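You operate a simulated robot arm through the tools that you are given. There is no shell and no other tool. Be economical: measure what you need, move in short steps, check, and stop when the job is done.

Carry out the task below with a simulated two-armed robot. There is one attempt and no reset: what you move stays moved.

JOB
Swap the low ink for the full bottle that expires first.
Fine: stop the jet first; old bottle on the small shelf, new one in the blue dock; shut the drawer, then start the jet again. Set down upright: ink bottle.

The check looks at the end state, three seconds after you hand in, the way a careful person would. Anything else that was tipped, shoved, dropped, spilled or broken makes it a failure.

ROBOT AND FRAMES
Two 7-joint arms with two-finger grippers on one trunk, hanging from a carriage that runs on a gantry, over the field with the corners [-2433, 770], [-2433, -510], [267, -510], [267, 770] (x, y) and turns from -354 to 333 degrees about z. Base frame: it is fixed where the carriage stands at the start and does not move with it; the origin is on the floor, on the carriage's upright axis, x ahead of it, y to its left, z up; the surface under the hand at the start is at about z = 760. Lengths are in mm, angles in degrees, forces in N, time in s.
The left shoulder is at the start at [40, 158, 1452], the right one opposite. With the tool pointing down near the work surface each hand reaches from about 100 to 300 mm from the robot's upright axis, wherever it stands, measured 20 degrees to its own side. Places, roughly: clear key [500, -100, 1200]; coder knob [500, -200, 1100]; coder switch [500, -300, 1200]; eight key [500, 0, 1100]; enter key [500, -100, 1100]; five key [500, 0, 1200]; four key [500, 0, 1200]; ink drawer [600, -100, 900]; nine key [500, 0, 1100]; one key [500, 0, 1200]; seven key [500, 0, 1100]; six key [500, 0, 1200]; three key [500, 0, 1200]; top of the small shelf [700, -600, 900]; two key [500, 0, 1200]; zero key [500, -100, 1200]. Payload 1.96 kg a hand.
The TCP of each hand is the grasp point between the finger pads, 20 mm short of the fingertips. In the tool frame z runs along the fingers and y along their closing line. The gripper opens to 72 mm. The gripper's body begins 38 mm behind the TCP.
Orientation is that of the tool frame in the base frame, as a unit quaternion [w, x, y, z]. With the fingers straight down and closing along the base's y, the tool's x points along the base's -x, its y along +y and its z along -z.

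CONTROLS
- The arms move only by the tool arm_command. It takes "left_rows", "right_rows" or both (then of equal length, played together; a hand with none holds still); each is a list of rows, each an object (a shift or turn left out is 0, a gripper value left out holds the last) with "offset": the shift along the tool's x, y, z in mm, a list of three; "turn": the turn, a rotation vector about the tool's x, y, z in degrees, a list of three; "hand": the gripper command, from -1 (shut) to 1 (fully open), values between in proportion. In form: [{"offset": [dx, dy, dz], "turn": [rx, ry, rz], "hand": hand}, ...]. A call has 1 to 20 rows; each row is the pose to reach, as a shift and turn from the pose commanded when the call began, along the tool's axes at that moment. A row lasts 0.2 s, in which the tool goes at most 50 mm and 8.6 degrees; a call with a longer step from one row to the next is refused whole, and so is a gripper value outside its range. A pose out of reach is approached as far as the arm can. The call stops where the force on the tool passes 40 N (or 10 N more than at its start, if that is more) or the arm is blocked; 0.2 s more then pass. The fingers move at their own pace (about 45 mm/s each) and stop on an object; they squeeze with about 33 N. The grip force told is the motor's: it shows also when the fingers shut on nothing. Time passes only in rows, and 0.2 s behind the last, so rows that repeat a pose let the fingers close. The reply holds the time, the measured pose of the TCP, the force on the tool along the base axes, the opening and the grip force, in the units named above and with some noise, with the torque about the TCP (base axes, N m) and any sound that the robot's microphone picked up.
- Cameras (640 x 400 px; columns grow to the right, rows downward): "scene" is now at [201.1, -37, 1804.6]; the picture's right is [-0.62, -0.79, 0.00], its down [-0.73, 0.58, -0.36] and it looks along [0.29, -0.22, -0.93] (base axes); focal length 259 px, centre (320, 200). "left" rides on the left gripper at [71, -19, -82] in its tool frame; the picture's right is [0.26, 0.97, 0.00], its down [-0.67, 0.18, -0.72] and it looks along [-0.69, 0.19, 0.70] (tool axes); focal length 280 px, centre (320, 200). "right" rides on the right gripper at [71, 19, -82] in its tool frame; the picture's right is [-0.26, 0.97, 0.00], its down [-0.67, -0.18, -0.72] and it looks along [-0.69, -0.19, 0.70] (tool axes); focal length 280 px, centre (320, 200). There is no depth. A picture from a camera that has moved, and an enlarged one, comes with that camera's place and axes in the base frame and with its lens. The place of the scene camera against the robot may be out by one fixed shift of up to 12 mm in any direction.
- grab_frame(camera): a new picture of that camera. No time passes.
- slide_trunk(by): slides the trunk up (or, below 0, down) by that many mm; the arms and the scene camera ride with it, the base frame stays. It gives what a move gives, with no picture.
- roll_base(legs): drives the robot by 1 to 6 legs, each [ahead, left, turn to the left] in mm, mm and degrees, along the robot's own axes; the way and the turn of a leg run together, so that a leg with both is an arc; at most 1500 mm and 180 degrees a leg. The arms and the cameras ride along, it lands a little off, and it stops where it bumps. It keeps to its track: a leg is cut to what the track allows. It gives what a move gives.
- aim_head(pan, tilt): turns the head with the scene camera to pan (to the left, within 86 degrees either way) and tilt (down, from -29 to 69), counted from straight ahead of the robot. It gives what a move gives.
- enlarge(camera, box): a new picture of the part [left, top, right, bottom] of that camera's present view, enlarged. No time passes.
- hand_in(): hands the job in; it is judged then, once.

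Go step by step. Nothing tells you exact positions but the pictures and the camera data: compare them with the known pose of the tool, close in by small moves and look again before you grip or let go. The budget is 120 turns and 92 pictures, counting those below and the enlarged ones. Unless the task says otherwise, let go and move clear before handing in, and close with one line.

The tools are called after ">>>" by a JSON object that holds its "name" and its "arguments". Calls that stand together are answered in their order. arm_command: Moves the arms, as the interface text tells. Its arguments: {"type":"object","properties":{"left_rows":{"type":"array"},"right_rows":{"type":"array"}},"required":[]} The other tools are called the same way: slide_trunk (by) slides the trunk up or down; roll_base (legs) drives the base; aim_head (pan, tilt) turns the head that bears the scene camera; grab_frame (camera) takes a picture; enlarge (camera, box) takes an enlarged picture of a part of a camera's view; hand_in () hands the job in.

At the start:

```text
time_s: 0.0
left_position: [367.4, -8.2, 1386.1]
left_ee_rot: [0.0, 0.0, 1.0, 0.0]
left_wrist_force: [0.3, 0.1, 0.3]
left_torque: [-0.01, -0.02, -0.01]
left_grip_width: 72.0
left_finger_force: 0.1
right_position: [371.4, -373.8, 1327.9]
right_ee_rot: [0.0, 0.0, 1.0, 0.001]
right_wrist_force: [0.2, -0.4, 1.0]
right_torque: [0.05, 0.03, 0.03]
right_grip_width: 72.3
right_finger_force: 0.0
trunk travel left (down, up): [-775.0, 65.0]
robot x, y, heading: [-2.3, -0.4, -0.1]
head pan, tilt: [-38.1, 68.8]
```

scene: 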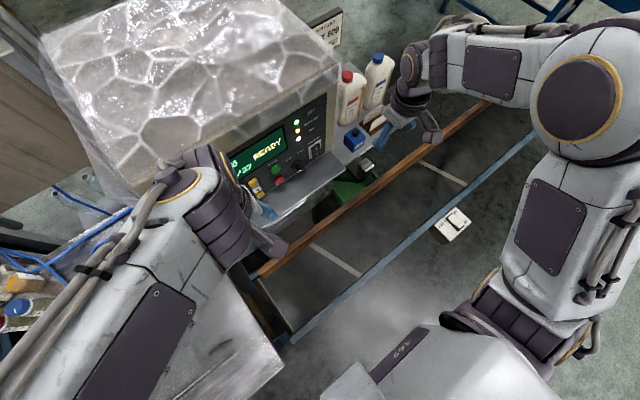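
right: 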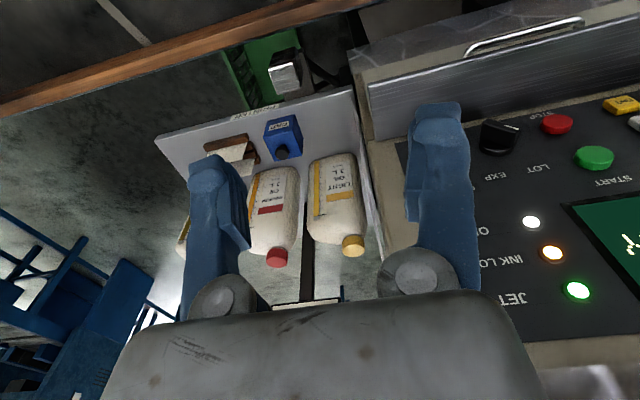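
left: 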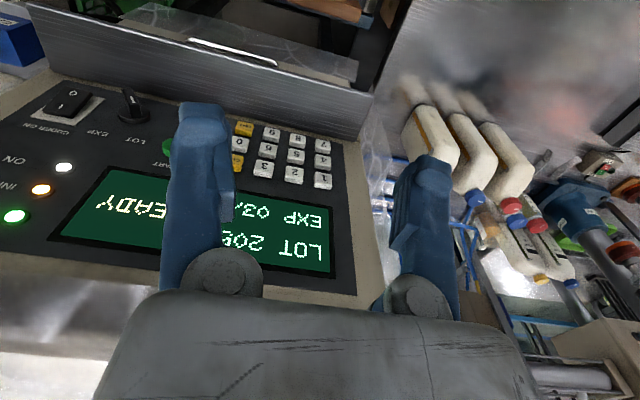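

I see a coder machine ahead with a keypad, red STOP and green START buttons, indicator lamps, and bottles on the small shelf at its right. I'll look around with the head first.

>>> {"name": "aim_head", "arguments": {"pan": -20, "tilt": 45}}

>>> {"name": "grab_frame", "arguments": {"camera": "scene"}}

>>> {"name": "enlarge", "arguments": {"camera": "right", "box": [360, 60, 640, 340]}}

>>> {"name": "enlarge", "arguments": {"camera": "right", "box": [140, 60, 400, 300]}}

```text
time_s: 0.9
left_position: [368.3, -8.8, 1385.5]
left_ee_rot: [-0.001, 0.0, 1.0, 0.0]
left_wrist_force: [0.1, -0.2, -0.4]
left_torque: [-0.01, 0.03, -0.01]
left_grip_width: 72.0
left_finger_force: 0.1
right_position: [372.1, -373.0, 1327.8]
right_ee_rot: [0.0, 0.0, 1.0, 0.0]
right_wrist_force: [0.1, 0.0, -0.1]
right_torque: [-0.02, 0.03, 0.03]
right_grip_width: 71.7
right_finger_force: 0.1
trunk travel left (down, up): [-775.0, 65.0]
robot x, y, heading: [-4.6, -0.7, 0.2]
head pan, tilt: [-20.0, 45.0]
```

```text
88 pictures are left
camera scene: at [233.5, -30.3, 1833.4], right [-0.34, -0.94, 0.0], down [-0.66, 0.24, -0.71], along [0.66, -0.24, -0.71], focal length 259 px, centre (320, 200)
```

scene: 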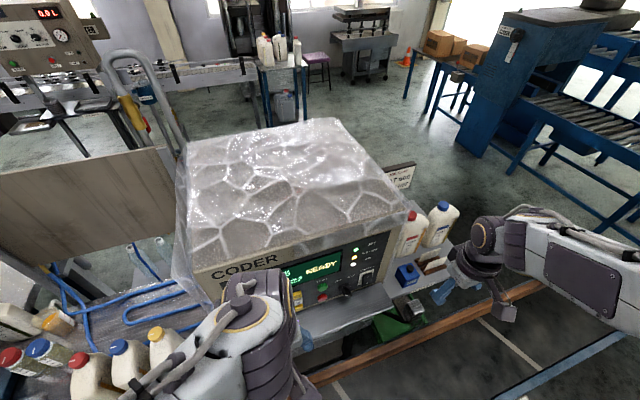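

```text
1.43 times, centred on (500, 200) of right
camera zoom: at [301.1, -353.6, 1410.5], right [0.26, 0.97, 0.0], down [0.67, -0.18, 0.72], along [0.69, -0.19, -0.7], focal length 401 px, centre (63, 200)
```

zoom: 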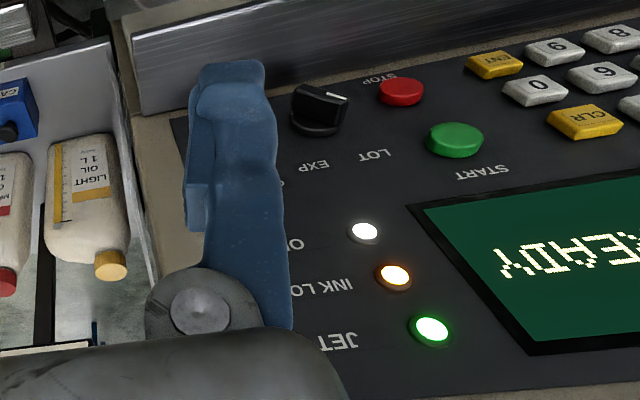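

```text
1.67 times, centred on (270, 180) of right
camera zoom: at [301.1, -353.6, 1410.5], right [0.26, 0.97, 0.0], down [0.67, -0.18, 0.72], along [0.69, -0.19, -0.7], focal length 467 px, centre (403, 233)
```

zoom: 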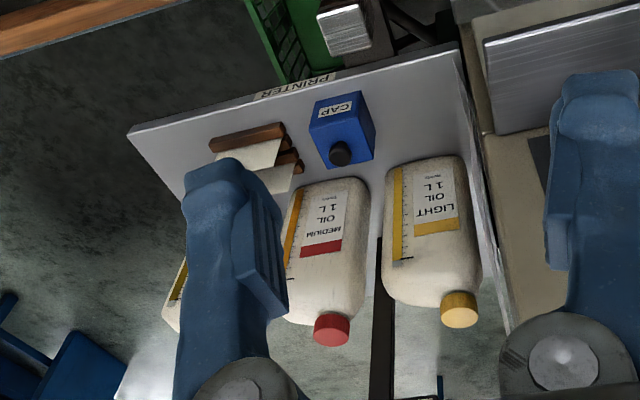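

The small right shelf holds oil bottles and a CAP box; more bottles stand to the left. I look there and down.

>>> {"name": "aim_head", "arguments": {"pan": 45, "tilt": 50}}

>>> {"name": "grab_frame", "arguments": {"camera": "scene"}}

>>> {"name": "aim_head", "arguments": {"pan": 10, "tilt": 60}}

>>> {"name": "grab_frame", "arguments": {"camera": "scene"}}

>>> {"name": "enlarge", "arguments": {"camera": "left", "box": [360, 60, 640, 340]}}

```text
time_s: 2.2
left_position: [367.7, -8.4, 1385.4]
left_ee_rot: [0.0, 0.001, 1.0, 0.0]
left_wrist_force: [-0.9, -0.2, 0.3]
left_torque: [0.01, 0.04, 0.01]
left_grip_width: 71.6
left_finger_force: 0.1
right_position: [371.9, -372.6, 1327.9]
right_ee_rot: [0.0, 0.0, 1.0, 0.0]
right_wrist_force: [0.3, 0.2, 0.0]
right_torque: [0.02, -0.01, 0.01]
right_grip_width: 71.9
right_finger_force: 0.0
trunk travel left (down, up): [-775.0, 65.0]
robot x, y, heading: [3.4, -0.6, 0.1]
head pan, tilt: [45.0, 50.0]
```

```text
85 pictures are left
camera scene: at [211.6, 51.9, 1826.5], right [0.71, -0.71, 0.0], down [-0.54, -0.54, -0.64], along [0.45, 0.45, -0.77], focal length 259 px, centre (320, 200)
```

scene: 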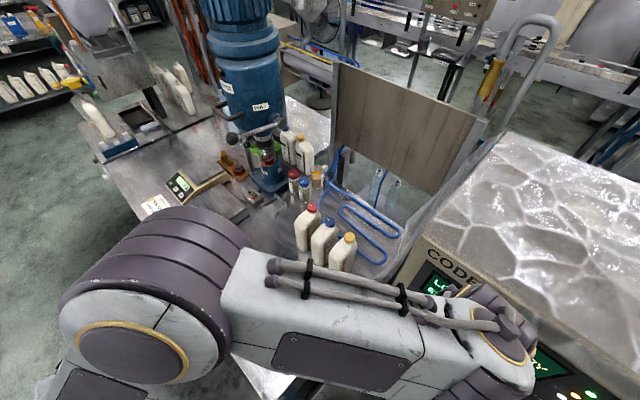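

```text
time_s: 3.2
left_position: [368.4, -8.9, 1385.5]
left_ee_rot: [0.0, -0.001, 1.0, 0.0]
left_wrist_force: [0.2, 0.1, -0.2]
left_torque: [0.0, -0.03, 0.0]
left_grip_width: 72.0
left_finger_force: 0.1
right_position: [371.1, -373.7, 1327.2]
right_ee_rot: [-0.001, 0.0, 1.0, 0.001]
right_wrist_force: [0.0, 0.4, -0.1]
right_torque: [-0.01, -0.01, -0.03]
right_grip_width: 72.1
right_finger_force: 0.1
trunk travel left (down, up): [-775.0, 65.0]
robot x, y, heading: [1.0, 0.4, -0.1]
head pan, tilt: [10.0, 60.0]
```

```text
84 pictures are left
camera scene: at [222.7, 9.1, 1814.0], right [0.17, -0.98, 0.0], down [-0.85, -0.15, -0.5], along [0.49, 0.09, -0.87], focal length 259 px, centre (320, 200)
```

scene: 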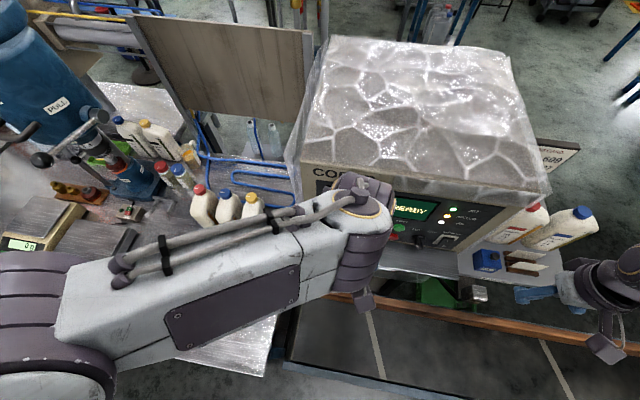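

```text
1.43 times, centred on (500, 200) of left
camera zoom: at [298.7, -27.5, 1466.3], right [-0.26, 0.97, 0.0], down [0.67, 0.18, 0.72], along [0.69, 0.19, -0.7], focal length 401 px, centre (63, 200)
```

zoom: 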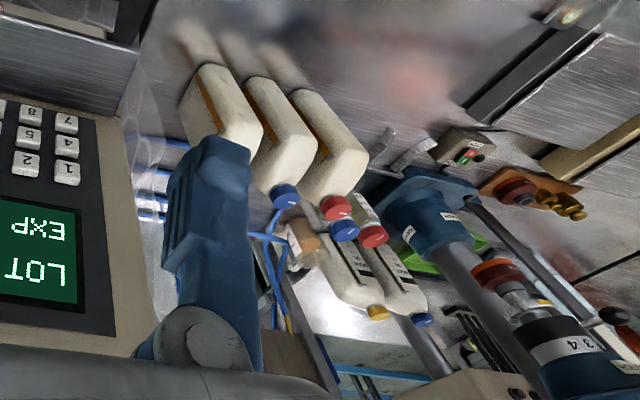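

Bottles stand left of the coder; I zoom in to read their labels.

>>> {"name": "aim_head", "arguments": {"pan": 45, "tilt": 45}}

>>> {"name": "enlarge", "arguments": {"camera": "scene", "box": [260, 130, 400, 310]}}

>>> {"name": "enlarge", "arguments": {"camera": "left", "box": [430, 60, 590, 160]}}

```text
time_s: 4.3
left_position: [367.9, -8.1, 1385.0]
left_ee_rot: [0.0, 0.0, 1.0, 0.0]
left_wrist_force: [0.3, 0.3, 0.6]
left_torque: [0.0, 0.03, 0.02]
left_grip_width: 71.8
left_finger_force: 0.0
right_position: [372.2, -373.6, 1327.9]
right_ee_rot: [0.001, 0.0, 1.0, 0.0]
right_wrist_force: [-0.1, 1.0, -0.2]
right_torque: [0.01, 0.04, -0.01]
right_grip_width: 72.0
right_finger_force: 0.0
trunk travel left (down, up): [-775.0, 65.0]
robot x, y, heading: [0.7, -2.2, 0.1]
head pan, tilt: [45.0, 45.0]
```

```text
2.22 times, centred on (330, 220) of scene
camera zoom: at [214.6, 54.9, 1833.4], right [0.71, -0.71, 0.0], down [-0.5, -0.5, -0.71], along [0.5, 0.5, -0.71], focal length 576 px, centre (298, 156)
```

zoom: 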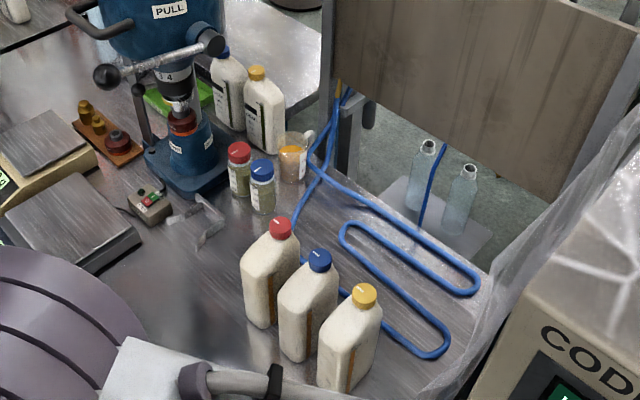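

```text
4.00 times, centred on (510, 110) of left
camera zoom: at [298.7, -27.5, 1466.3], right [-0.26, 0.97, 0.0], down [0.67, 0.18, 0.72], along [0.69, 0.19, -0.7], focal length 1122 px, centre (-440, 560)
```

zoom: 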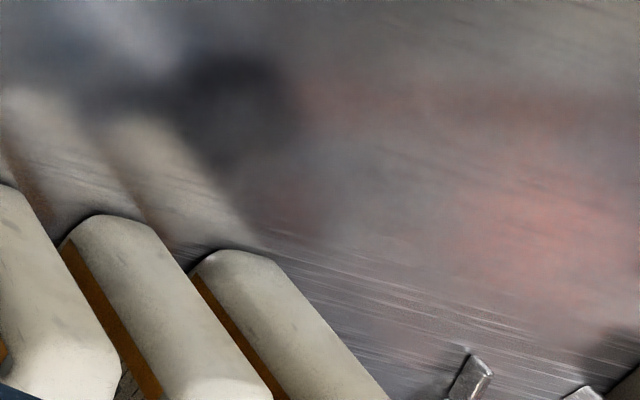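

The three bottles with red, blue and yellow caps stand near x 630, y 517, 418 and 327, with tops at about z 1030 and labels apparently facing −y. I swing the left hand camera over for a look.

>>> {"name": "arm_command", "arguments": {"left_rows": [{"offset": [-10, 27, 20], "turn": [0, 0, -7.5]}, {"offset": [-20, 54, 40], "turn": [0, 0, -15]}, {"offset": [-30, 80, 60], "turn": [0, 0, -22.5]}, {"offset": [-40, 107, 80], "turn": [0, 0, -30]}, {"offset": [-50, 134, 105], "turn": [0, 0, -37.5]}, {"offset": [-60, 160, 130], "turn": [0, 0, -45]}, {"offset": [-60, 160, 130], "turn": [0, 0, -45]}]}}

>>> {"name": "grab_frame", "arguments": {"camera": "left"}}

```text
time_s: 5.9
left_position: [428.5, 153.8, 1255.0]
left_ee_rot: [0.0, -0.384, 0.923, 0.0]
left_wrist_force: [0.3, -0.3, -0.2]
left_torque: [0.02, 0.02, 0.02]
left_grip_width: 72.0
left_finger_force: 0.2
right_position: [371.9, -374.5, 1327.7]
right_ee_rot: [0.0, 0.0, 1.0, 0.0]
right_wrist_force: [-0.6, 0.6, 0.5]
right_torque: [-0.01, 0.02, -0.04]
right_grip_width: 72.1
right_finger_force: 0.1
trunk travel left (down, up): [-775.0, 65.0]
robot x, y, heading: [-3.9, 0.3, -0.2]
head pan, tilt: [45.0, 45.0]
```

```text
80 pictures are left
camera left: at [394.1, 89.0, 1335.3], right [-0.87, 0.5, 0.0], down [0.35, 0.61, 0.72], along [0.35, 0.62, -0.7], focal length 280 px, centre (320, 200)
```

left: 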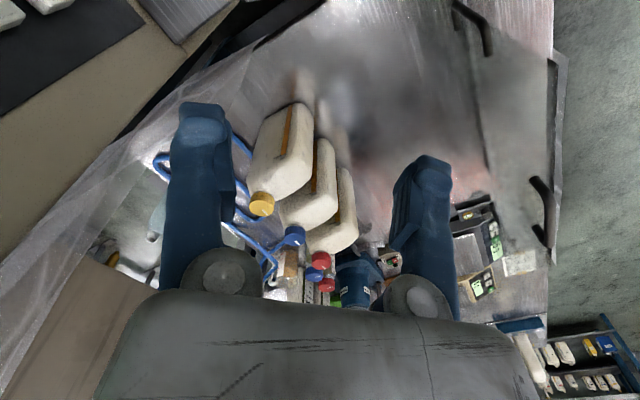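

>>> {"name": "enlarge", "arguments": {"camera": "left", "box": [240, 90, 370, 260]}}

>>> {"name": "aim_head", "arguments": {"pan": 70, "tilt": 25}}

>>> {"name": "grab_frame", "arguments": {"camera": "scene"}}

```text
2.35 times, centred on (305, 175) of left
camera zoom: at [394.1, 89.0, 1335.3], right [-0.87, 0.5, 0.0], down [0.35, 0.61, 0.72], along [0.35, 0.62, -0.7], focal length 660 px, centre (355, 259)
```

zoom: 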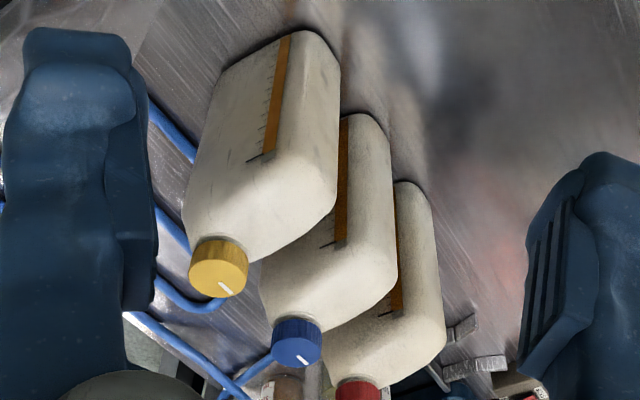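

```text
time_s: 6.8
left_position: [428.3, 152.8, 1253.9]
left_ee_rot: [-0.001, -0.382, 0.924, 0.0]
left_wrist_force: [0.2, 0.4, 0.2]
left_torque: [0.05, 0.03, -0.02]
left_grip_width: 71.9
left_finger_force: 0.1
right_position: [372.4, -373.3, 1327.0]
right_ee_rot: [0.0, 0.0, 1.0, 0.0]
right_wrist_force: [-0.5, -0.5, 0.0]
right_torque: [0.01, 0.0, -0.03]
right_grip_width: 72.1
right_finger_force: 0.0
trunk travel left (down, up): [-775.0, 65.0]
robot x, y, heading: [3.8, -2.8, -0.2]
head pan, tilt: [70.0, 25.0]
```

```text
78 pictures are left
camera scene: at [188.7, 84.0, 1863.9], right [0.94, -0.34, 0.0], down [-0.15, -0.4, -0.91], along [0.31, 0.85, -0.42], focal length 259 px, centre (320, 200)
```

scene: 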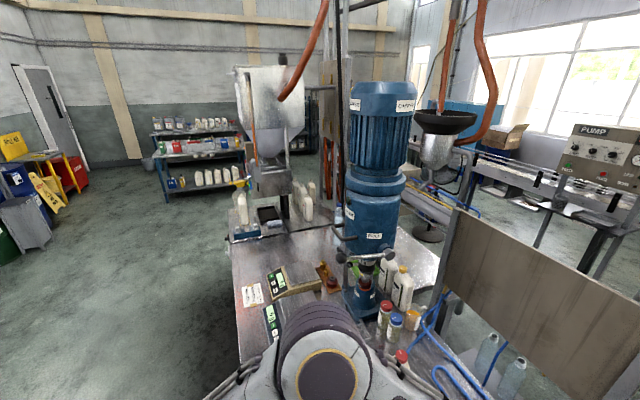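

I read the note behind the coder and examine the area in front and below the coder, including the drawer.

>>> {"name": "aim_head", "arguments": {"pan": -40, "tilt": 45}}

>>> {"name": "grab_frame", "arguments": {"camera": "scene"}}

>>> {"name": "enlarge", "arguments": {"camera": "scene", "box": [230, 110, 350, 190]}}

```text
time_s: 8.6
left_position: [429.3, 152.7, 1254.7]
left_ee_rot: [0.0, -0.383, 0.924, 0.0]
left_wrist_force: [0.9, -0.7, 0.1]
left_torque: [-0.01, -0.02, -0.03]
left_grip_width: 71.9
left_finger_force: 0.1
right_position: [369.9, -373.6, 1325.9]
right_ee_rot: [0.0, 0.0, 1.0, 0.0]
right_wrist_force: [-0.2, 0.5, 0.8]
right_torque: [-0.01, 0.01, -0.02]
right_grip_width: 71.7
right_finger_force: 0.1
trunk travel left (down, up): [-775.0, 65.0]
robot x, y, heading: [-2.1, 2.7, -0.4]
head pan, tilt: [-40.0, 45.0]
```

```text
77 pictures are left
camera scene: at [219.4, -54.7, 1833.4], right [-0.64, -0.77, 0.0], down [-0.54, 0.45, -0.71], along [0.54, -0.45, -0.71], focal length 259 px, centre (320, 200)
```

scene: 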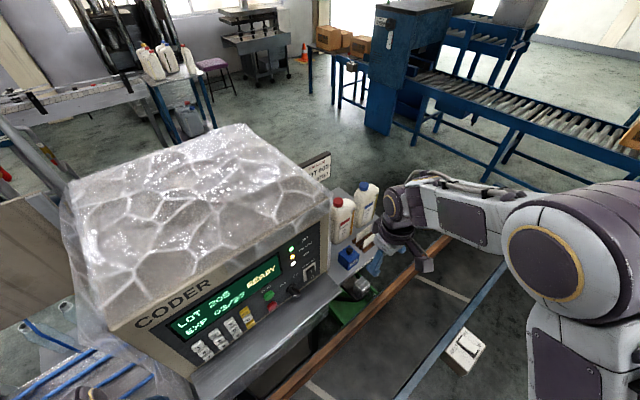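

```text
5.00 times, centred on (290, 150) of scene
camera zoom: at [219.4, -54.7, 1833.4], right [-0.64, -0.77, 0.0], down [-0.54, 0.45, -0.71], along [0.54, -0.45, -0.71], focal length 1297 px, centre (470, 450)
```

zoom: 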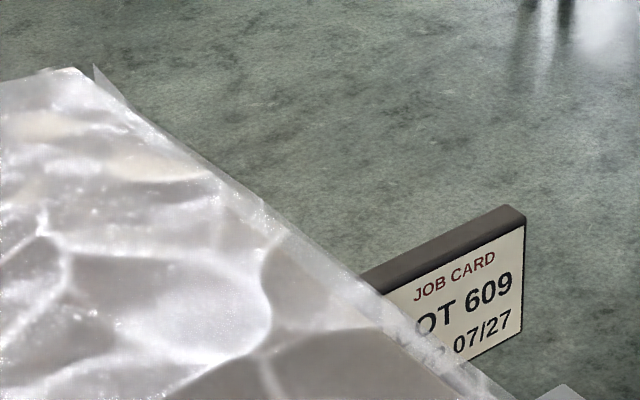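

The job card belongs to another task; the coder display just reads READY. I zoom in on the panel to locate STOP and START.

>>> {"name": "enlarge", "arguments": {"camera": "scene", "box": [180, 220, 380, 345]}}

>>> {"name": "enlarge", "arguments": {"camera": "right", "box": [440, 0, 640, 125]}}

```text
3.20 times, centred on (280, 282) of scene
camera zoom: at [219.4, -54.7, 1833.4], right [-0.64, -0.77, 0.0], down [-0.54, 0.45, -0.71], along [0.54, -0.45, -0.71], focal length 830 px, centre (448, -64)
```

zoom: 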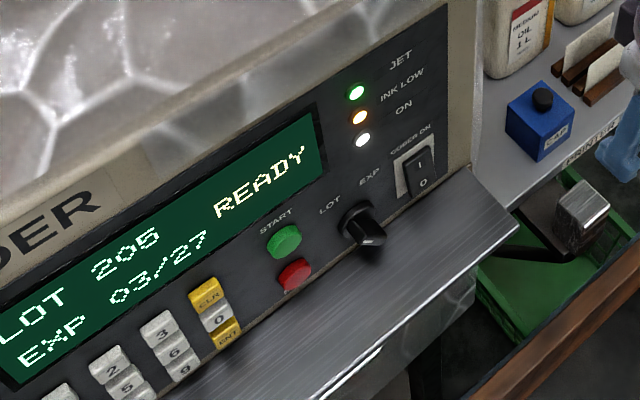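

```text
3.20 times, centred on (540, 62) of right
camera zoom: at [301.1, -353.6, 1410.5], right [0.26, 0.97, 0.0], down [0.67, -0.18, 0.72], along [0.69, -0.19, -0.7], focal length 897 px, centre (-384, 640)
```

zoom: 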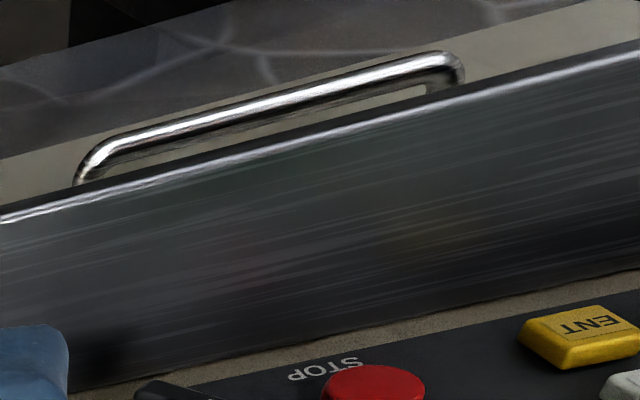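

STOP is near [525, −143, 1135] and START near [530, −140, 1189] on a nearly vertical panel. I bring the closed right fingers, pitched forward 45°, in front of STOP.

>>> {"name": "arm_command", "arguments": {"right_rows": [{"offset": [0, 38, 20], "turn": [0, -7.5, 0], "hand": -1}, {"offset": [0, 76, 40], "turn": [0, -15, 0]}, {"offset": [-10, 114, 70], "turn": [0, -22.5, 0]}, {"offset": [-20, 152, 100], "turn": [0, -30, 0]}, {"offset": [-30, 190, 130], "turn": [0, -37.5, 0]}, {"offset": [-50, 230, 165], "turn": [0, -45, 0]}, {"offset": [-65, 230, 178], "turn": [0, -45, 0]}, {"offset": [-65, 230, 178], "turn": [0, -45, 0]}]}}

>>> {"name": "grab_frame", "arguments": {"camera": "right"}}

>>> {"name": "enlarge", "arguments": {"camera": "scene", "box": [180, 220, 380, 345]}}

```text
refused: row 6 steps farther than a row can; nothing moved
```

```text
73 pictures are left
camera right: at [301.1, -353.6, 1410.5], right [0.26, 0.97, 0.0], down [0.67, -0.18, 0.72], along [0.69, -0.19, -0.7], focal length 280 px, centre (320, 200)
```

right: 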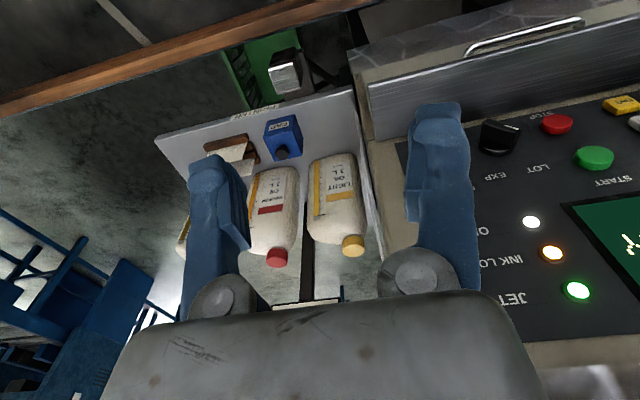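

```text
3.20 times, centred on (280, 282) of scene
camera zoom: at [219.4, -54.7, 1833.4], right [-0.64, -0.77, 0.0], down [-0.54, 0.45, -0.71], along [0.54, -0.45, -0.71], focal length 830 px, centre (448, -64)
```

zoom: 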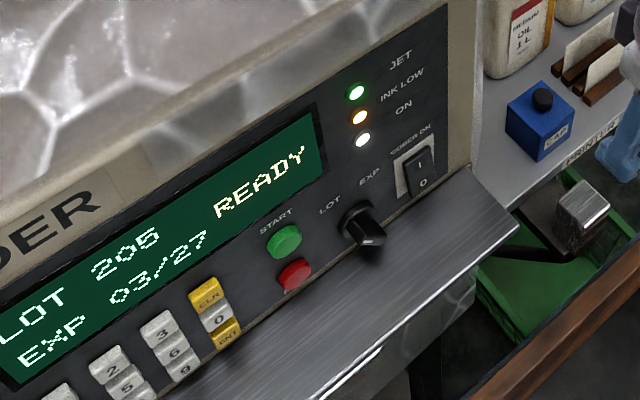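

One step was too long; I repeat with smaller ones.

>>> {"name": "arm_command", "arguments": {"right_rows": [{"offset": [0, 34, 20], "turn": [0, -7.5, 0], "hand": -1}, {"offset": [0, 68, 40], "turn": [0, -15, 0]}, {"offset": [-10, 102, 65], "turn": [0, -22.5, 0]}, {"offset": [-20, 136, 90], "turn": [0, -30, 0]}, {"offset": [-30, 170, 115], "turn": [0, -37.5, 0]}, {"offset": [-40, 200, 140], "turn": [0, -45, 0]}, {"offset": [-50, 230, 165], "turn": [0, -45, 0]}, {"offset": [-65, 230, 178], "turn": [0, -45, 0]}, {"offset": [-65, 230, 178], "turn": [0, -45, 0]}]}}

>>> {"name": "grab_frame", "arguments": {"camera": "right"}}

```text
time_s: 10.6
left_position: [429.8, 153.3, 1254.8]
left_ee_rot: [-0.001, -0.383, 0.924, 0.0]
left_wrist_force: [0.0, 0.0, 0.8]
left_torque: [0.01, -0.01, -0.03]
left_grip_width: 71.9
left_finger_force: 0.1
right_position: [435.5, -143.0, 1149.8]
right_ee_rot: [0.383, -0.001, 0.924, 0.002]
right_wrist_force: [-0.6, -0.9, 0.7]
right_torque: [0.0, 0.0, 0.02]
right_grip_width: 0.0
right_finger_force: 29.6
trunk travel left (down, up): [-775.0, 65.0]
robot x, y, heading: [1.5, 1.3, -0.1]
head pan, tilt: [-40.0, 45.0]
```

```text
71 pictures are left
camera right: at [328.9, -123.3, 1158.2], right [0.19, 0.96, 0.19], down [-0.03, -0.18, 0.98], along [0.98, -0.19, -0.01], focal length 280 px, centre (320, 200)
```

right: 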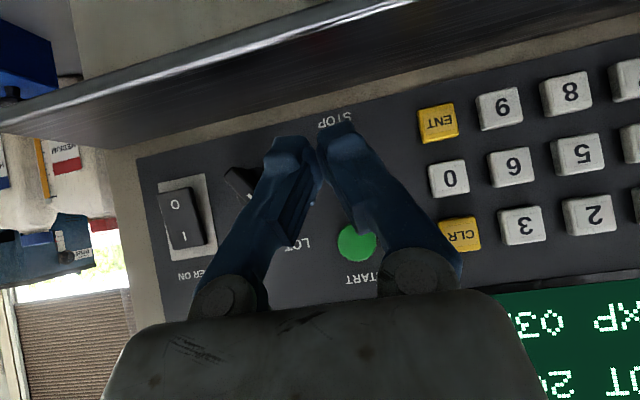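

The fingertips are in line with STOP; I press along +x until resistance.

>>> {"name": "arm_command", "arguments": {"right_rows": [{"offset": [-28.3, 0, 28.3]}, {"offset": [-38.9, 0, 38.9]}, {"offset": [-43.1, 0, 43.1]}, {"offset": [-46, 0, 46]}, {"offset": [-48.8, 0, 48.8]}, {"offset": [-51.6, 0, 51.6]}, {"offset": [-54.4, 0, 54.4]}, {"offset": [-57.3, 0, 57.3]}]}}

>>> {"name": "enlarge", "arguments": {"camera": "scene", "box": [180, 220, 380, 345]}}

```text
time_s: 12.4
left_position: [428.4, 153.1, 1254.5]
left_ee_rot: [0.0, -0.383, 0.924, 0.0]
left_wrist_force: [-0.2, 0.0, -0.2]
left_torque: [0.01, -0.01, 0.02]
left_grip_width: 71.9
left_finger_force: 0.1
right_position: [516.0, -143.0, 1149.1]
right_ee_rot: [0.381, -0.001, 0.925, 0.0]
right_wrist_force: [-9.4, 1.0, 7.0]
right_torque: [0.08, -0.02, 0.09]
right_grip_width: 0.0
right_finger_force: 29.8
trunk travel left (down, up): [-775.0, 65.0]
robot x, y, heading: [-0.2, -3.5, -0.3]
head pan, tilt: [-40.0, 45.0]
heard: click
```

```text
3.20 times, centred on (280, 282) of scene
camera zoom: at [218.9, -54.8, 1833.4], right [-0.64, -0.77, 0.0], down [-0.54, 0.45, -0.71], along [0.54, -0.45, -0.71], focal length 830 px, centre (448, -64)
```

zoom: 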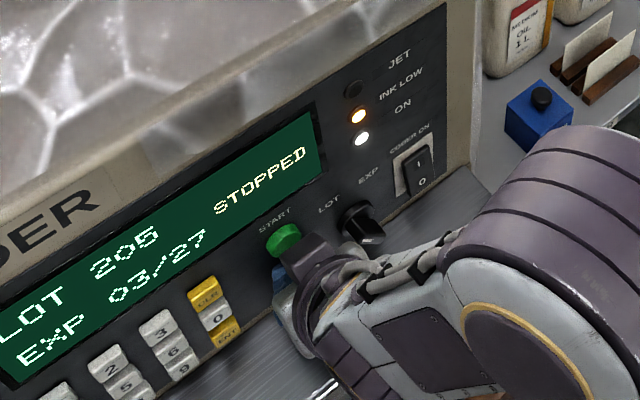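

The jet is STOPPED. I back off and lower the right hand to look at the drawer front.

>>> {"name": "arm_command", "arguments": {"right_rows": [{"offset": [30, 0, -30]}, {"offset": [60, 0, -60]}, {"offset": [90, 0, -90]}, {"offset": [115, 0, -115]}, {"offset": [140, 0, -90]}, {"offset": [165, 0, -65]}, {"offset": [190, 0, -40]}, {"offset": [190, 0, -40]}]}}

>>> {"name": "grab_frame", "arguments": {"camera": "right"}}

```text
time_s: 14.2
left_position: [428.1, 152.6, 1255.3]
left_ee_rot: [0.0, -0.382, 0.924, -0.001]
left_wrist_force: [1.8, 0.8, 0.1]
left_torque: [-0.01, 0.01, 0.02]
left_grip_width: 72.1
left_finger_force: 0.1
right_position: [355.1, -143.8, 1042.7]
right_ee_rot: [0.383, 0.0, 0.924, 0.0]
right_wrist_force: [-0.3, -0.9, -0.4]
right_torque: [-0.01, -0.04, 0.02]
right_grip_width: 0.1
right_finger_force: 30.0
trunk travel left (down, up): [-775.0, 65.0]
robot x, y, heading: [1.4, 1.5, 0.1]
head pan, tilt: [-40.0, 45.0]
```

```text
69 pictures are left
camera right: at [247.2, -124.3, 1052.7], right [0.18, 0.97, 0.18], down [-0.03, -0.18, 0.98], along [0.98, -0.19, -0.01], focal length 280 px, centre (320, 200)
```

right: 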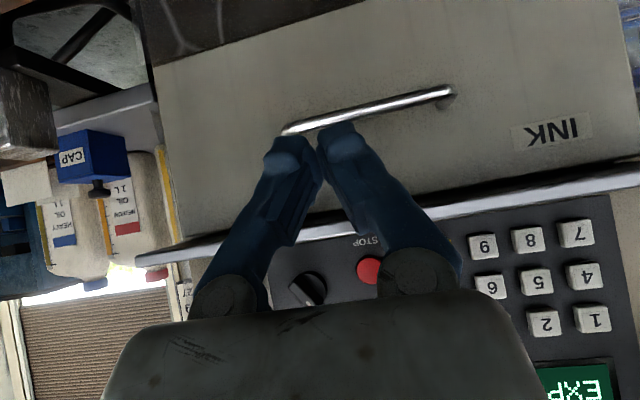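

The INK drawer's handle bar runs along y from about −191 to −48 at x≈490, z≈984, under the sill. I level the hand, then roll it so the fingers close vertically.

>>> {"name": "arm_command", "arguments": {"right_rows": [{"offset": [0, 4, 13], "turn": [0, -7.5, 0]}, {"offset": [0, 8, 26], "turn": [0, -15, 0]}, {"offset": [0, 12, 40], "turn": [0, -22.5, 0]}, {"offset": [1, 16, 53], "turn": [0, -30, 0]}, {"offset": [1, 20, 66], "turn": [0, -37.5, 0]}, {"offset": [2, 24, 80], "turn": [0, -45, 0]}, {"offset": [2, 24, 80], "turn": [0, -45, 0]}]}}

>>> {"name": "arm_command", "arguments": {"right_rows": [{"turn": [0, 0, -8], "hand": 1}, {"turn": [0, 0, -16]}, {"turn": [0, 0, -24]}, {"turn": [0, 0, -32]}, {"turn": [0, 0, -40]}, {"turn": [0, 0, -48]}, {"turn": [0, 0, -56]}, {"turn": [0, 0, -64]}, {"turn": [0, 0, -72]}, {"turn": [0, 0, -80]}, {"turn": [0, 0, -88]}, {"turn": [0, 0, -90]}, {"turn": [0, 0, -90]}]}}

>>> {"name": "grab_frame", "arguments": {"camera": "right"}}

```text
time_s: 15.8
left_position: [429.0, 152.4, 1254.3]
left_ee_rot: [0.0, -0.382, 0.924, 0.0]
left_wrist_force: [-0.5, -0.2, 0.7]
left_torque: [0.01, 0.04, -0.02]
left_grip_width: 72.2
left_finger_force: 0.1
right_position: [409.8, -119.0, 985.2]
right_ee_rot: [0.707, -0.001, 0.707, 0.001]
right_wrist_force: [-0.7, 0.1, 0.1]
right_torque: [0.02, 0.0, 0.05]
right_grip_width: 0.0
right_finger_force: 29.6
trunk travel left (down, up): [-775.0, 65.0]
robot x, y, heading: [-2.8, 1.8, -0.1]
head pan, tilt: [-40.0, 45.0]
```

```text
time_s: 18.6
left_position: [429.7, 153.2, 1255.3]
left_ee_rot: [0.0, -0.383, 0.924, 0.0]
left_wrist_force: [0.4, -1.1, -0.2]
left_torque: [-0.02, -0.03, 0.01]
left_grip_width: 72.2
left_finger_force: 0.1
right_position: [409.5, -120.2, 985.8]
right_ee_rot: [-0.5, 0.5, -0.499, 0.501]
right_wrist_force: [-0.6, 0.5, 0.2]
right_torque: [0.04, 0.02, -0.02]
right_grip_width: 71.9
right_finger_force: 0.0
trunk travel left (down, up): [-775.0, 65.0]
robot x, y, heading: [1.7, -0.1, 0.1]
head pan, tilt: [-40.0, 45.0]
```

```text
68 pictures are left
camera right: at [329.0, -189.5, 967.6], right [0.0, 0.26, -0.97], down [-0.72, 0.67, 0.18], along [0.7, 0.69, 0.19], focal length 280 px, centre (320, 200)
```

right: 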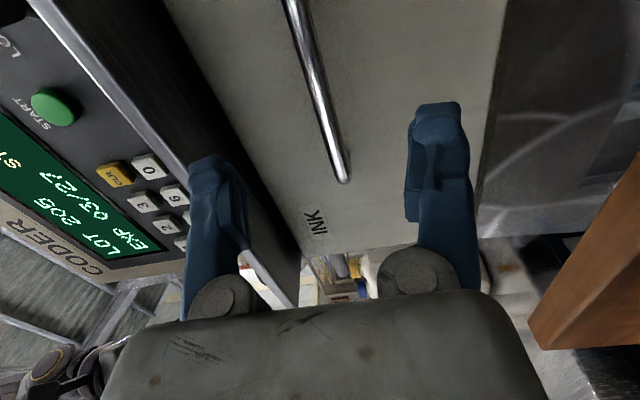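

The bar passes between the fingers. I advance and grip it.

>>> {"name": "arm_command", "arguments": {"right_rows": [{"offset": [0, 0, 30]}, {"offset": [0, 0, 55]}, {"offset": [0, 0, 66]}, {"offset": [0, 0, 72]}, {"offset": [0, 0, 76]}, {"offset": [0, 0, 76], "hand": -1}, {"offset": [0, 0, 76], "hand": -1}, {"offset": [0, 0, 76], "hand": -1}, {"offset": [0, 0, 76], "hand": -1}, {"offset": [0, 0, 76], "hand": -1}]}}

```text
time_s: 20.7
left_position: [426.8, 154.8, 1254.1]
left_ee_rot: [-0.003, -0.382, 0.924, 0.001]
left_wrist_force: [0.6, -0.1, 0.1]
left_torque: [-0.03, 0.0, -0.03]
left_grip_width: 71.8
left_finger_force: 0.1
right_position: [470.7, -119.9, 985.7]
right_ee_rot: [-0.491, 0.51, -0.508, 0.491]
right_wrist_force: [0.6, -0.3, -50.4]
right_torque: [0.07, 0.1, -0.05]
right_grip_width: 6.1
right_finger_force: 22.4
right hand out of reach, approached as far as the arm can: row 2, 3, 4, 5, 6, 7, 8, 9, 10
trunk travel left (down, up): [-775.0, 65.0]
robot x, y, heading: [-3.7, -0.6, -0.1]
head pan, tilt: [-40.0, 45.0]
stopped in row 10 (right hand): the force on the tool passed its limit at 43 N (the readings are from after the stop); the commanded pose is now the measured one
```

The arm ran out of reach with the bar only at the fingertips. I open, back off, and bring the base forward.

>>> {"name": "arm_command", "arguments": {"right_rows": [{"hand": 1}, {"hand": 1}, {"hand": 1}, {"offset": [0, 0, -20]}, {"offset": [0, 0, -60]}]}}

>>> {"name": "roll_base", "arguments": {"legs": [[70, 0, 0]]}}

>>> {"name": "grab_frame", "arguments": {"camera": "right"}}

```text
time_s: 21.9
left_position: [428.7, 153.0, 1254.6]
left_ee_rot: [0.0, -0.382, 0.924, -0.001]
left_wrist_force: [0.6, -0.2, 0.3]
left_torque: [-0.05, 0.0, 0.01]
left_grip_width: 71.9
left_finger_force: 0.0
right_position: [416.5, -120.8, 995.1]
right_ee_rot: [-0.496, 0.505, -0.503, 0.496]
right_wrist_force: [0.0, 0.0, 0.3]
right_torque: [0.0, 0.01, 0.01]
right_grip_width: 71.7
right_finger_force: 0.0
trunk travel left (down, up): [-775.0, 65.0]
robot x, y, heading: [-2.3, -2.2, -0.0]
head pan, tilt: [-40.0, 45.0]
```

```text
time_s: 22.9
left_position: [498.9, 152.1, 1254.3]
left_ee_rot: [-0.001, -0.383, 0.924, 0.0]
left_wrist_force: [-1.0, -0.3, -1.0]
left_torque: [-0.01, 0.0, 0.02]
left_grip_width: 72.3
left_finger_force: 0.1
right_position: [486.8, -120.0, 995.2]
right_ee_rot: [0.496, -0.503, 0.504, -0.497]
right_wrist_force: [-0.2, -0.2, -0.2]
right_torque: [0.01, -0.04, 0.02]
right_grip_width: 71.9
right_finger_force: 0.0
trunk travel left (down, up): [-775.0, 65.0]
robot x, y, heading: [68.9, 0.3, 0.1]
head pan, tilt: [-40.0, 45.0]
```

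```text
67 pictures are left
camera right: at [405.6, -191.4, 978.0], right [-0.01, 0.26, -0.97], down [-0.71, 0.67, 0.19], along [0.7, 0.69, 0.18], focal length 280 px, centre (320, 200)
```

right: 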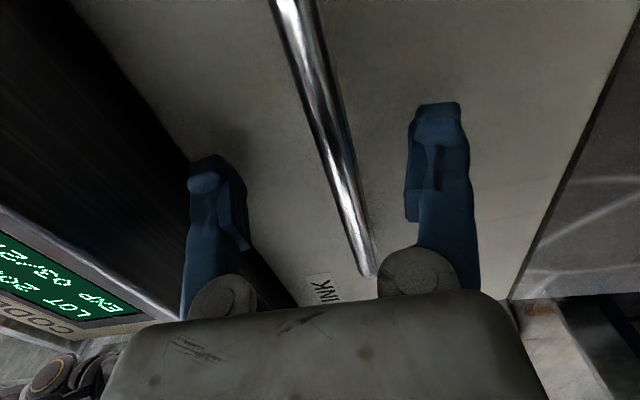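

The bar is now at the TCP depth but about 10 mm low; I drop 9 mm and close.

>>> {"name": "arm_command", "arguments": {"right_rows": [{"offset": [0, 5, 0]}, {"offset": [0, 9, 0]}, {"offset": [0, 9, 0], "hand": -1}, {"offset": [0, 9, 0], "hand": -1}, {"offset": [0, 9, 0], "hand": -1}, {"offset": [0, 9, 0], "hand": -1}, {"offset": [0, 9, 0], "hand": -1}]}}

```text
time_s: 24.5
left_position: [499.5, 153.2, 1255.4]
left_ee_rot: [0.0, -0.382, 0.924, 0.0]
left_wrist_force: [0.0, -0.3, -0.1]
left_torque: [0.0, -0.02, 0.05]
left_grip_width: 72.0
left_finger_force: 0.1
right_position: [486.6, -121.1, 985.8]
right_ee_rot: [-0.496, 0.504, -0.504, 0.496]
right_wrist_force: [4.7, -0.4, -17.0]
right_torque: [0.05, -0.02, 0.09]
right_grip_width: 6.1
right_finger_force: 28.0
trunk travel left (down, up): [-775.0, 65.0]
robot x, y, heading: [71.1, 1.3, 0.2]
head pan, tilt: [-40.0, 45.0]
```

The handle is gripped (6 mm bar). I pull the drawer by rolling the base back.

>>> {"name": "roll_base", "arguments": {"legs": [[-150, 0, 0]]}}

>>> {"name": "grab_frame", "arguments": {"camera": "scene"}}

```text
time_s: 25.9
left_position: [349.9, 153.3, 1255.8]
left_ee_rot: [0.0, -0.383, 0.924, 0.0]
left_wrist_force: [0.0, 0.9, 1.4]
left_torque: [0.02, 0.02, 0.01]
left_grip_width: 71.7
left_finger_force: 0.0
right_position: [336.1, -121.6, 985.2]
right_ee_rot: [-0.495, 0.505, -0.504, 0.496]
right_wrist_force: [0.3, -1.6, -26.7]
right_torque: [0.02, -0.09, 0.26]
right_grip_width: 5.9
right_finger_force: 31.3
trunk travel left (down, up): [-775.0, 65.0]
robot x, y, heading: [-74.4, -1.5, -0.1]
head pan, tilt: [-40.0, 45.0]
```

```text
66 pictures are left
camera scene: at [140.9, -54.7, 1833.0], right [-0.64, -0.77, 0.0], down [-0.54, 0.45, -0.71], along [0.54, -0.45, -0.71], focal length 259 px, centre (320, 200)
```

scene: 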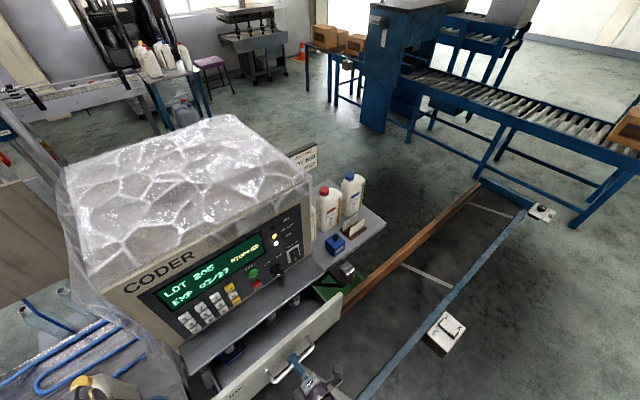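

The drawer slides out; bottles are visible inside. I pull further.

>>> {"name": "roll_base", "arguments": {"legs": [[-150, 0, 0]]}}

>>> {"name": "aim_head", "arguments": {"pan": -15, "tilt": 50}}

>>> {"name": "grab_frame", "arguments": {"camera": "scene"}}

```text
time_s: 27.3
left_position: [199.8, 152.6, 1255.2]
left_ee_rot: [-0.001, -0.381, 0.924, 0.001]
left_wrist_force: [0.6, -0.5, 0.1]
left_torque: [-0.03, -0.01, 0.0]
left_grip_width: 71.9
left_finger_force: 0.0
right_position: [185.8, -119.9, 985.4]
right_ee_rot: [0.495, -0.504, 0.505, -0.496]
right_wrist_force: [-0.1, 3.3, -15.8]
right_torque: [0.03, -0.05, 0.16]
right_grip_width: 6.1
right_finger_force: 30.7
trunk travel left (down, up): [-775.0, 65.0]
robot x, y, heading: [-229.0, 4.0, -0.2]
head pan, tilt: [-40.0, 45.0]
```

```text
time_s: 28.1
left_position: [199.8, 151.9, 1254.7]
left_ee_rot: [0.0, -0.382, 0.924, 0.001]
left_wrist_force: [0.3, -0.1, 0.8]
left_torque: [0.01, -0.02, 0.02]
left_grip_width: 72.2
left_finger_force: 0.0
right_position: [185.8, -120.6, 985.1]
right_ee_rot: [0.495, -0.504, 0.505, -0.496]
right_wrist_force: [-1.8, 3.1, -8.5]
right_torque: [0.01, -0.02, 0.03]
right_grip_width: 6.0
right_finger_force: 31.4
trunk travel left (down, up): [-775.0, 65.0]
robot x, y, heading: [-229.1, 0.4, -0.1]
head pan, tilt: [-15.0, 50.0]
```

```text
65 pictures are left
camera scene: at [2.3, -22.5, 1826.3], right [-0.26, -0.97, 0.0], down [-0.74, 0.2, -0.64], along [0.62, -0.17, -0.77], focal length 259 px, centre (320, 200)
```

scene: 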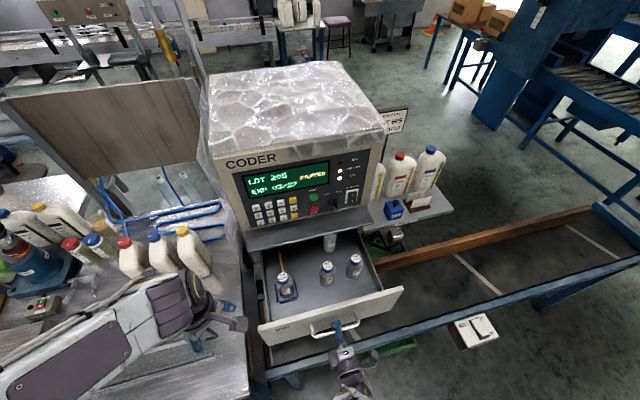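

The drawer holds four small bottles, one in a blue dock. I zoom in.

>>> {"name": "enlarge", "arguments": {"camera": "scene", "box": [245, 225, 405, 325]}}

```text
4.00 times, centred on (325, 275) of scene
camera zoom: at [2.3, -22.5, 1826.3], right [-0.26, -0.97, 0.0], down [-0.74, 0.2, -0.64], along [0.62, -0.17, -0.77], focal length 1038 px, centre (300, -100)
```

zoom: 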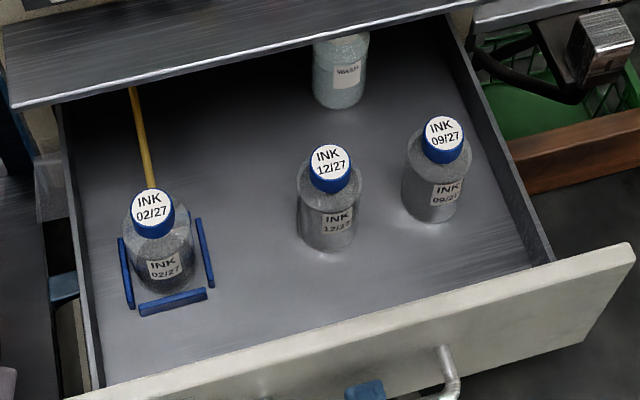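

The dock holds INK 02/27 (low); the candidates are INK 12/27 and 09/27, plus a wash bottle. I release the handle and bring the right camera over the drawer to check fill levels.

>>> {"name": "arm_command", "arguments": {"right_rows": [{"hand": 1}, {"hand": 1}, {"hand": 1}, {"hand": 1}, {"offset": [0, 0, -30]}, {"offset": [0, 0, -70]}, {"offset": [0, -15, -70], "turn": [0, 0, 8]}, {"offset": [0, -30, -70], "turn": [0, 0, 16]}, {"offset": [0, -60, -70], "turn": [0, 0, 24]}, {"offset": [0, -90, -70], "turn": [0, 0, 32]}, {"offset": [0, -120, -70], "turn": [0, 0, 40]}, {"offset": [0, -150, -70], "turn": [0, 0, 48]}, {"offset": [0, -180, -70], "turn": [0, 0, 56]}, {"offset": [0, -210, -70], "turn": [0, 0, 64]}, {"offset": [0, -230, -70], "turn": [0, 0, 72]}, {"offset": [0, -250, -70], "turn": [0, 0, 80]}, {"offset": [0, -250, -70], "turn": [0, 0, 88]}, {"offset": [0, -250, -70], "turn": [0, 0, 90]}, {"offset": [0, -250, -70], "turn": [0, 0, 90]}]}}

>>> {"name": "arm_command", "arguments": {"right_rows": [{"turn": [0, 8, 0]}, {"turn": [0, 16, 0]}, {"turn": [0, 24, 0]}, {"turn": [0, 32, 0]}, {"turn": [0, 40, 0]}, {"turn": [0, 48, 0]}, {"turn": [0, 56, 0]}, {"turn": [0, 64, 0]}, {"turn": [0, 70, 0]}, {"turn": [0, 70, 0]}]}}

>>> {"name": "grab_frame", "arguments": {"camera": "right"}}

```text
time_s: 32.1
left_position: [201.3, 153.6, 1255.3]
left_ee_rot: [0.0, -0.382, 0.924, 0.0]
left_wrist_force: [0.1, -0.6, -0.2]
left_torque: [0.02, 0.02, -0.04]
left_grip_width: 71.9
left_finger_force: 0.1
right_position: [151.0, -132.1, 1249.1]
right_ee_rot: [0.701, 0.001, 0.713, 0.0]
right_wrist_force: [0.0, -0.3, -0.3]
right_torque: [-0.01, 0.01, -0.02]
right_grip_width: 72.2
right_finger_force: 0.0
right hand out of reach, approached as far as the arm can: row 11, 12, 13, 14, 15, 16, 17, 18, 19
trunk travel left (down, up): [-775.0, 65.0]
robot x, y, heading: [-227.3, -0.5, 0.1]
head pan, tilt: [-15.0, 50.0]
```

```text
time_s: 34.4
left_position: [198.7, 152.5, 1254.5]
left_ee_rot: [-0.001, -0.382, 0.924, 0.001]
left_wrist_force: [-1.0, -0.4, -0.3]
left_torque: [-0.04, -0.02, -0.01]
left_grip_width: 72.0
left_finger_force: 0.1
right_position: [143.0, -89.1, 1223.9]
right_ee_rot: [0.225, -0.007, 0.974, -0.001]
right_wrist_force: [0.4, 1.2, 0.5]
right_torque: [0.01, -0.03, -0.01]
right_grip_width: 72.3
right_finger_force: 0.1
right hand out of reach, approached as far as the arm can: row 8, 9, 10
trunk travel left (down, up): [-775.0, 65.0]
robot x, y, heading: [-227.8, -1.2, -0.1]
head pan, tilt: [-15.0, 50.0]
```

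```text
63 pictures are left
camera right: at [43.2, -70.8, 1267.4], right [0.22, 0.97, 0.11], down [0.3, -0.17, 0.94], along [0.93, -0.18, -0.32], focal length 280 px, centre (320, 200)
```

right: 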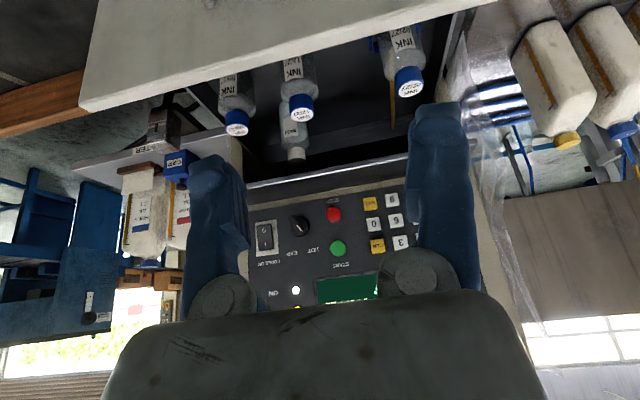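

>>> {"name": "enlarge", "arguments": {"camera": "right", "box": [200, 10, 440, 160]}}

```text
2.67 times, centred on (320, 85) of right
camera zoom: at [43.2, -70.8, 1267.4], right [0.22, 0.97, 0.11], down [0.3, -0.17, 0.94], along [0.93, -0.18, -0.32], focal length 748 px, centre (320, 507)
```

zoom: 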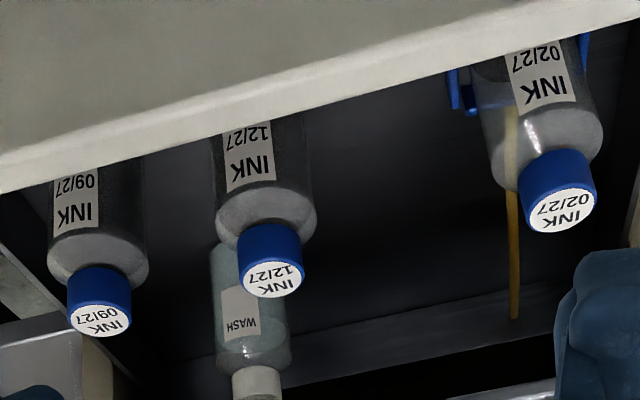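

Both 12/27 and 09/27 look full (dark liquid to the shoulder) and 02/27 is low, so the new one is 09/27. Estimated cap tops are 02/27 [364, 3, 1028], 12/27 [363, −143, 1030] and 09/27 [360, −240, 1033]. I raise the left hand, straighten the right one, and shift the base.

>>> {"name": "arm_command", "arguments": {"left_rows": [{"offset": [14, 14, -30]}, {"offset": [28, 28, -60]}, {"offset": [42, 42, -90]}, {"offset": [56, 56, -120]}, {"offset": [56, 56, -120]}], "right_rows": [{"turn": [0, 6, 0]}, {"turn": [0, 12, 0]}, {"turn": [0, 18, 0]}, {"turn": [0, 22, 0]}, {"turn": [0, 26, 0]}]}}

>>> {"name": "roll_base", "arguments": {"legs": [[200, 150, 0]]}}

```text
time_s: 35.5
left_position: [122.7, 152.0, 1375.9]
left_ee_rot: [0.0, -0.381, 0.924, 0.0]
left_wrist_force: [0.1, -0.3, 0.0]
left_torque: [-0.04, 0.0, 0.02]
left_grip_width: 71.8
left_finger_force: 0.0
right_position: [189.6, -60.9, 1153.6]
right_ee_rot: [0.01, -0.005, 1.0, -0.007]
right_wrist_force: [0.1, -0.5, -0.5]
right_torque: [0.01, 0.02, -0.01]
right_grip_width: 71.8
right_finger_force: 0.0
right hand out of reach, approached as far as the arm can: row 1, 2, 3, 4, 5
trunk travel left (down, up): [-775.0, 65.0]
robot x, y, heading: [-226.7, 1.9, -0.5]
head pan, tilt: [-15.0, 50.0]
```

```text
time_s: 37.4
left_position: [324.2, 299.9, 1374.7]
left_ee_rot: [0.0, -0.381, 0.925, 0.0]
left_wrist_force: [-0.2, 0.5, 0.0]
left_torque: [0.02, 0.03, 0.03]
left_grip_width: 71.9
left_finger_force: 0.0
right_position: [389.6, 84.9, 1153.1]
right_ee_rot: [0.01, -0.004, 1.0, -0.007]
right_wrist_force: [0.7, 0.3, -0.6]
right_torque: [0.0, 0.0, 0.05]
right_grip_width: 72.1
right_finger_force: 0.0
trunk travel left (down, up): [-775.0, 65.0]
robot x, y, heading: [-25.1, 148.9, -0.2]
head pan, tilt: [-15.0, 50.0]
```

I move the right hand toward above the 02/27 bottle and check the result.

>>> {"name": "arm_command", "arguments": {"right_rows": [{"offset": [8, -27, 0]}, {"offset": [16, -54, 0]}, {"offset": [25, -82, 0]}, {"offset": [25, -82, 0]}]}}

>>> {"name": "grab_frame", "arguments": {"camera": "right"}}

```text
time_s: 38.4
left_position: [323.1, 299.1, 1374.5]
left_ee_rot: [0.001, -0.381, 0.925, 0.0]
left_wrist_force: [0.0, 0.5, 0.9]
left_torque: [-0.01, 0.0, 0.02]
left_grip_width: 71.7
left_finger_force: 0.0
right_position: [351.3, 50.6, 1126.2]
right_ee_rot: [0.012, -0.002, 1.0, -0.011]
right_wrist_force: [0.7, 0.4, 0.3]
right_torque: [0.0, -0.02, -0.01]
right_grip_width: 72.1
right_finger_force: 0.0
right hand out of reach, approached as far as the arm can: row 1, 2, 3, 4
trunk travel left (down, up): [-775.0, 65.0]
robot x, y, heading: [-28.7, 152.3, -0.1]
head pan, tilt: [-15.0, 50.0]
```

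```text
61 pictures are left
camera right: at [278.9, 72.1, 1208.0], right [0.26, 0.97, -0.01], down [0.66, -0.17, 0.73], along [0.71, -0.2, -0.68], focal length 280 px, centre (320, 200)
```

right: 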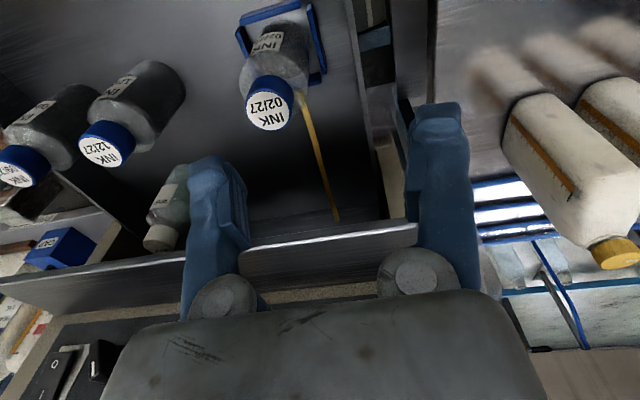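

The hand is in an awkward joint posture. I bring it back toward its starting relative pose to recover.

>>> {"name": "arm_command", "arguments": {"right_rows": [{"offset": [0, -20, -40]}, {"offset": [0, -50, -80]}, {"offset": [0, -85, -110]}, {"offset": [0, -120, -140]}, {"offset": [0, -155, -170]}, {"offset": [0, -190, -200]}, {"offset": [0, -230, -200]}, {"offset": [0, -275, -200]}, {"offset": [0, -275, -200]}, {"offset": [0, -275, -200]}]}}

```text
time_s: 40.6
left_position: [323.9, 299.2, 1373.5]
left_ee_rot: [0.0, -0.382, 0.924, 0.0]
left_wrist_force: [-0.3, -0.3, -0.2]
left_torque: [-0.02, -0.01, -0.01]
left_grip_width: 72.0
left_finger_force: 0.1
right_position: [188.8, -64.4, 1137.6]
right_ee_rot: [0.033, 0.005, 0.999, -0.024]
right_wrist_force: [0.3, 0.5, -0.1]
right_torque: [0.02, 0.02, -0.03]
right_grip_width: 72.1
right_finger_force: 0.1
right hand out of reach, approached as far as the arm can: row 1, 2, 3, 4, 5, 6, 7, 8, 9, 10
trunk travel left (down, up): [-775.0, 65.0]
robot x, y, heading: [-26.3, 147.9, -0.3]
head pan, tilt: [-15.0, 50.0]
```

I retrace: hand out ahead again where the arm behaved, then check tracking.

>>> {"name": "arm_command", "arguments": {"right_rows": [{"offset": [-9, 35, 30]}, {"offset": [-18, 70, 60]}, {"offset": [-27, 105, 88]}, {"offset": [-36, 140, 116]}, {"offset": [-45, 175, 144]}, {"offset": [-54, 210, 172]}, {"offset": [-63, 245, 200]}, {"offset": [-72, 280, 225]}, {"offset": [-82, 315, 250]}, {"offset": [-93, 345, 265]}, {"offset": [-93, 355, 265]}, {"offset": [-93, 355, 265]}, {"offset": [-93, 355, 265]}]}}

```text
time_s: 41.2
left_position: [322.7, 299.9, 1376.2]
left_ee_rot: [0.0, -0.382, 0.924, 0.0]
left_wrist_force: [0.1, 0.3, -0.3]
left_torque: [0.01, -0.02, 0.01]
left_grip_width: 72.2
left_finger_force: 0.2
right_position: [215.6, 5.0, 1080.6]
right_ee_rot: [0.041, 0.01, 0.999, -0.018]
right_wrist_force: [-0.6, 0.9, -0.4]
right_torque: [-0.01, 0.0, 0.02]
right_grip_width: 72.1
right_finger_force: 0.0
trunk travel left (down, up): [-775.0, 65.0]
robot x, y, heading: [-26.6, 148.6, -0.2]
head pan, tilt: [-15.0, 50.0]
stopped in row 3 (right hand): the force on the tool passed its limit at 105 N (the readings are from after the stop); the commanded pose is now the measured one
```

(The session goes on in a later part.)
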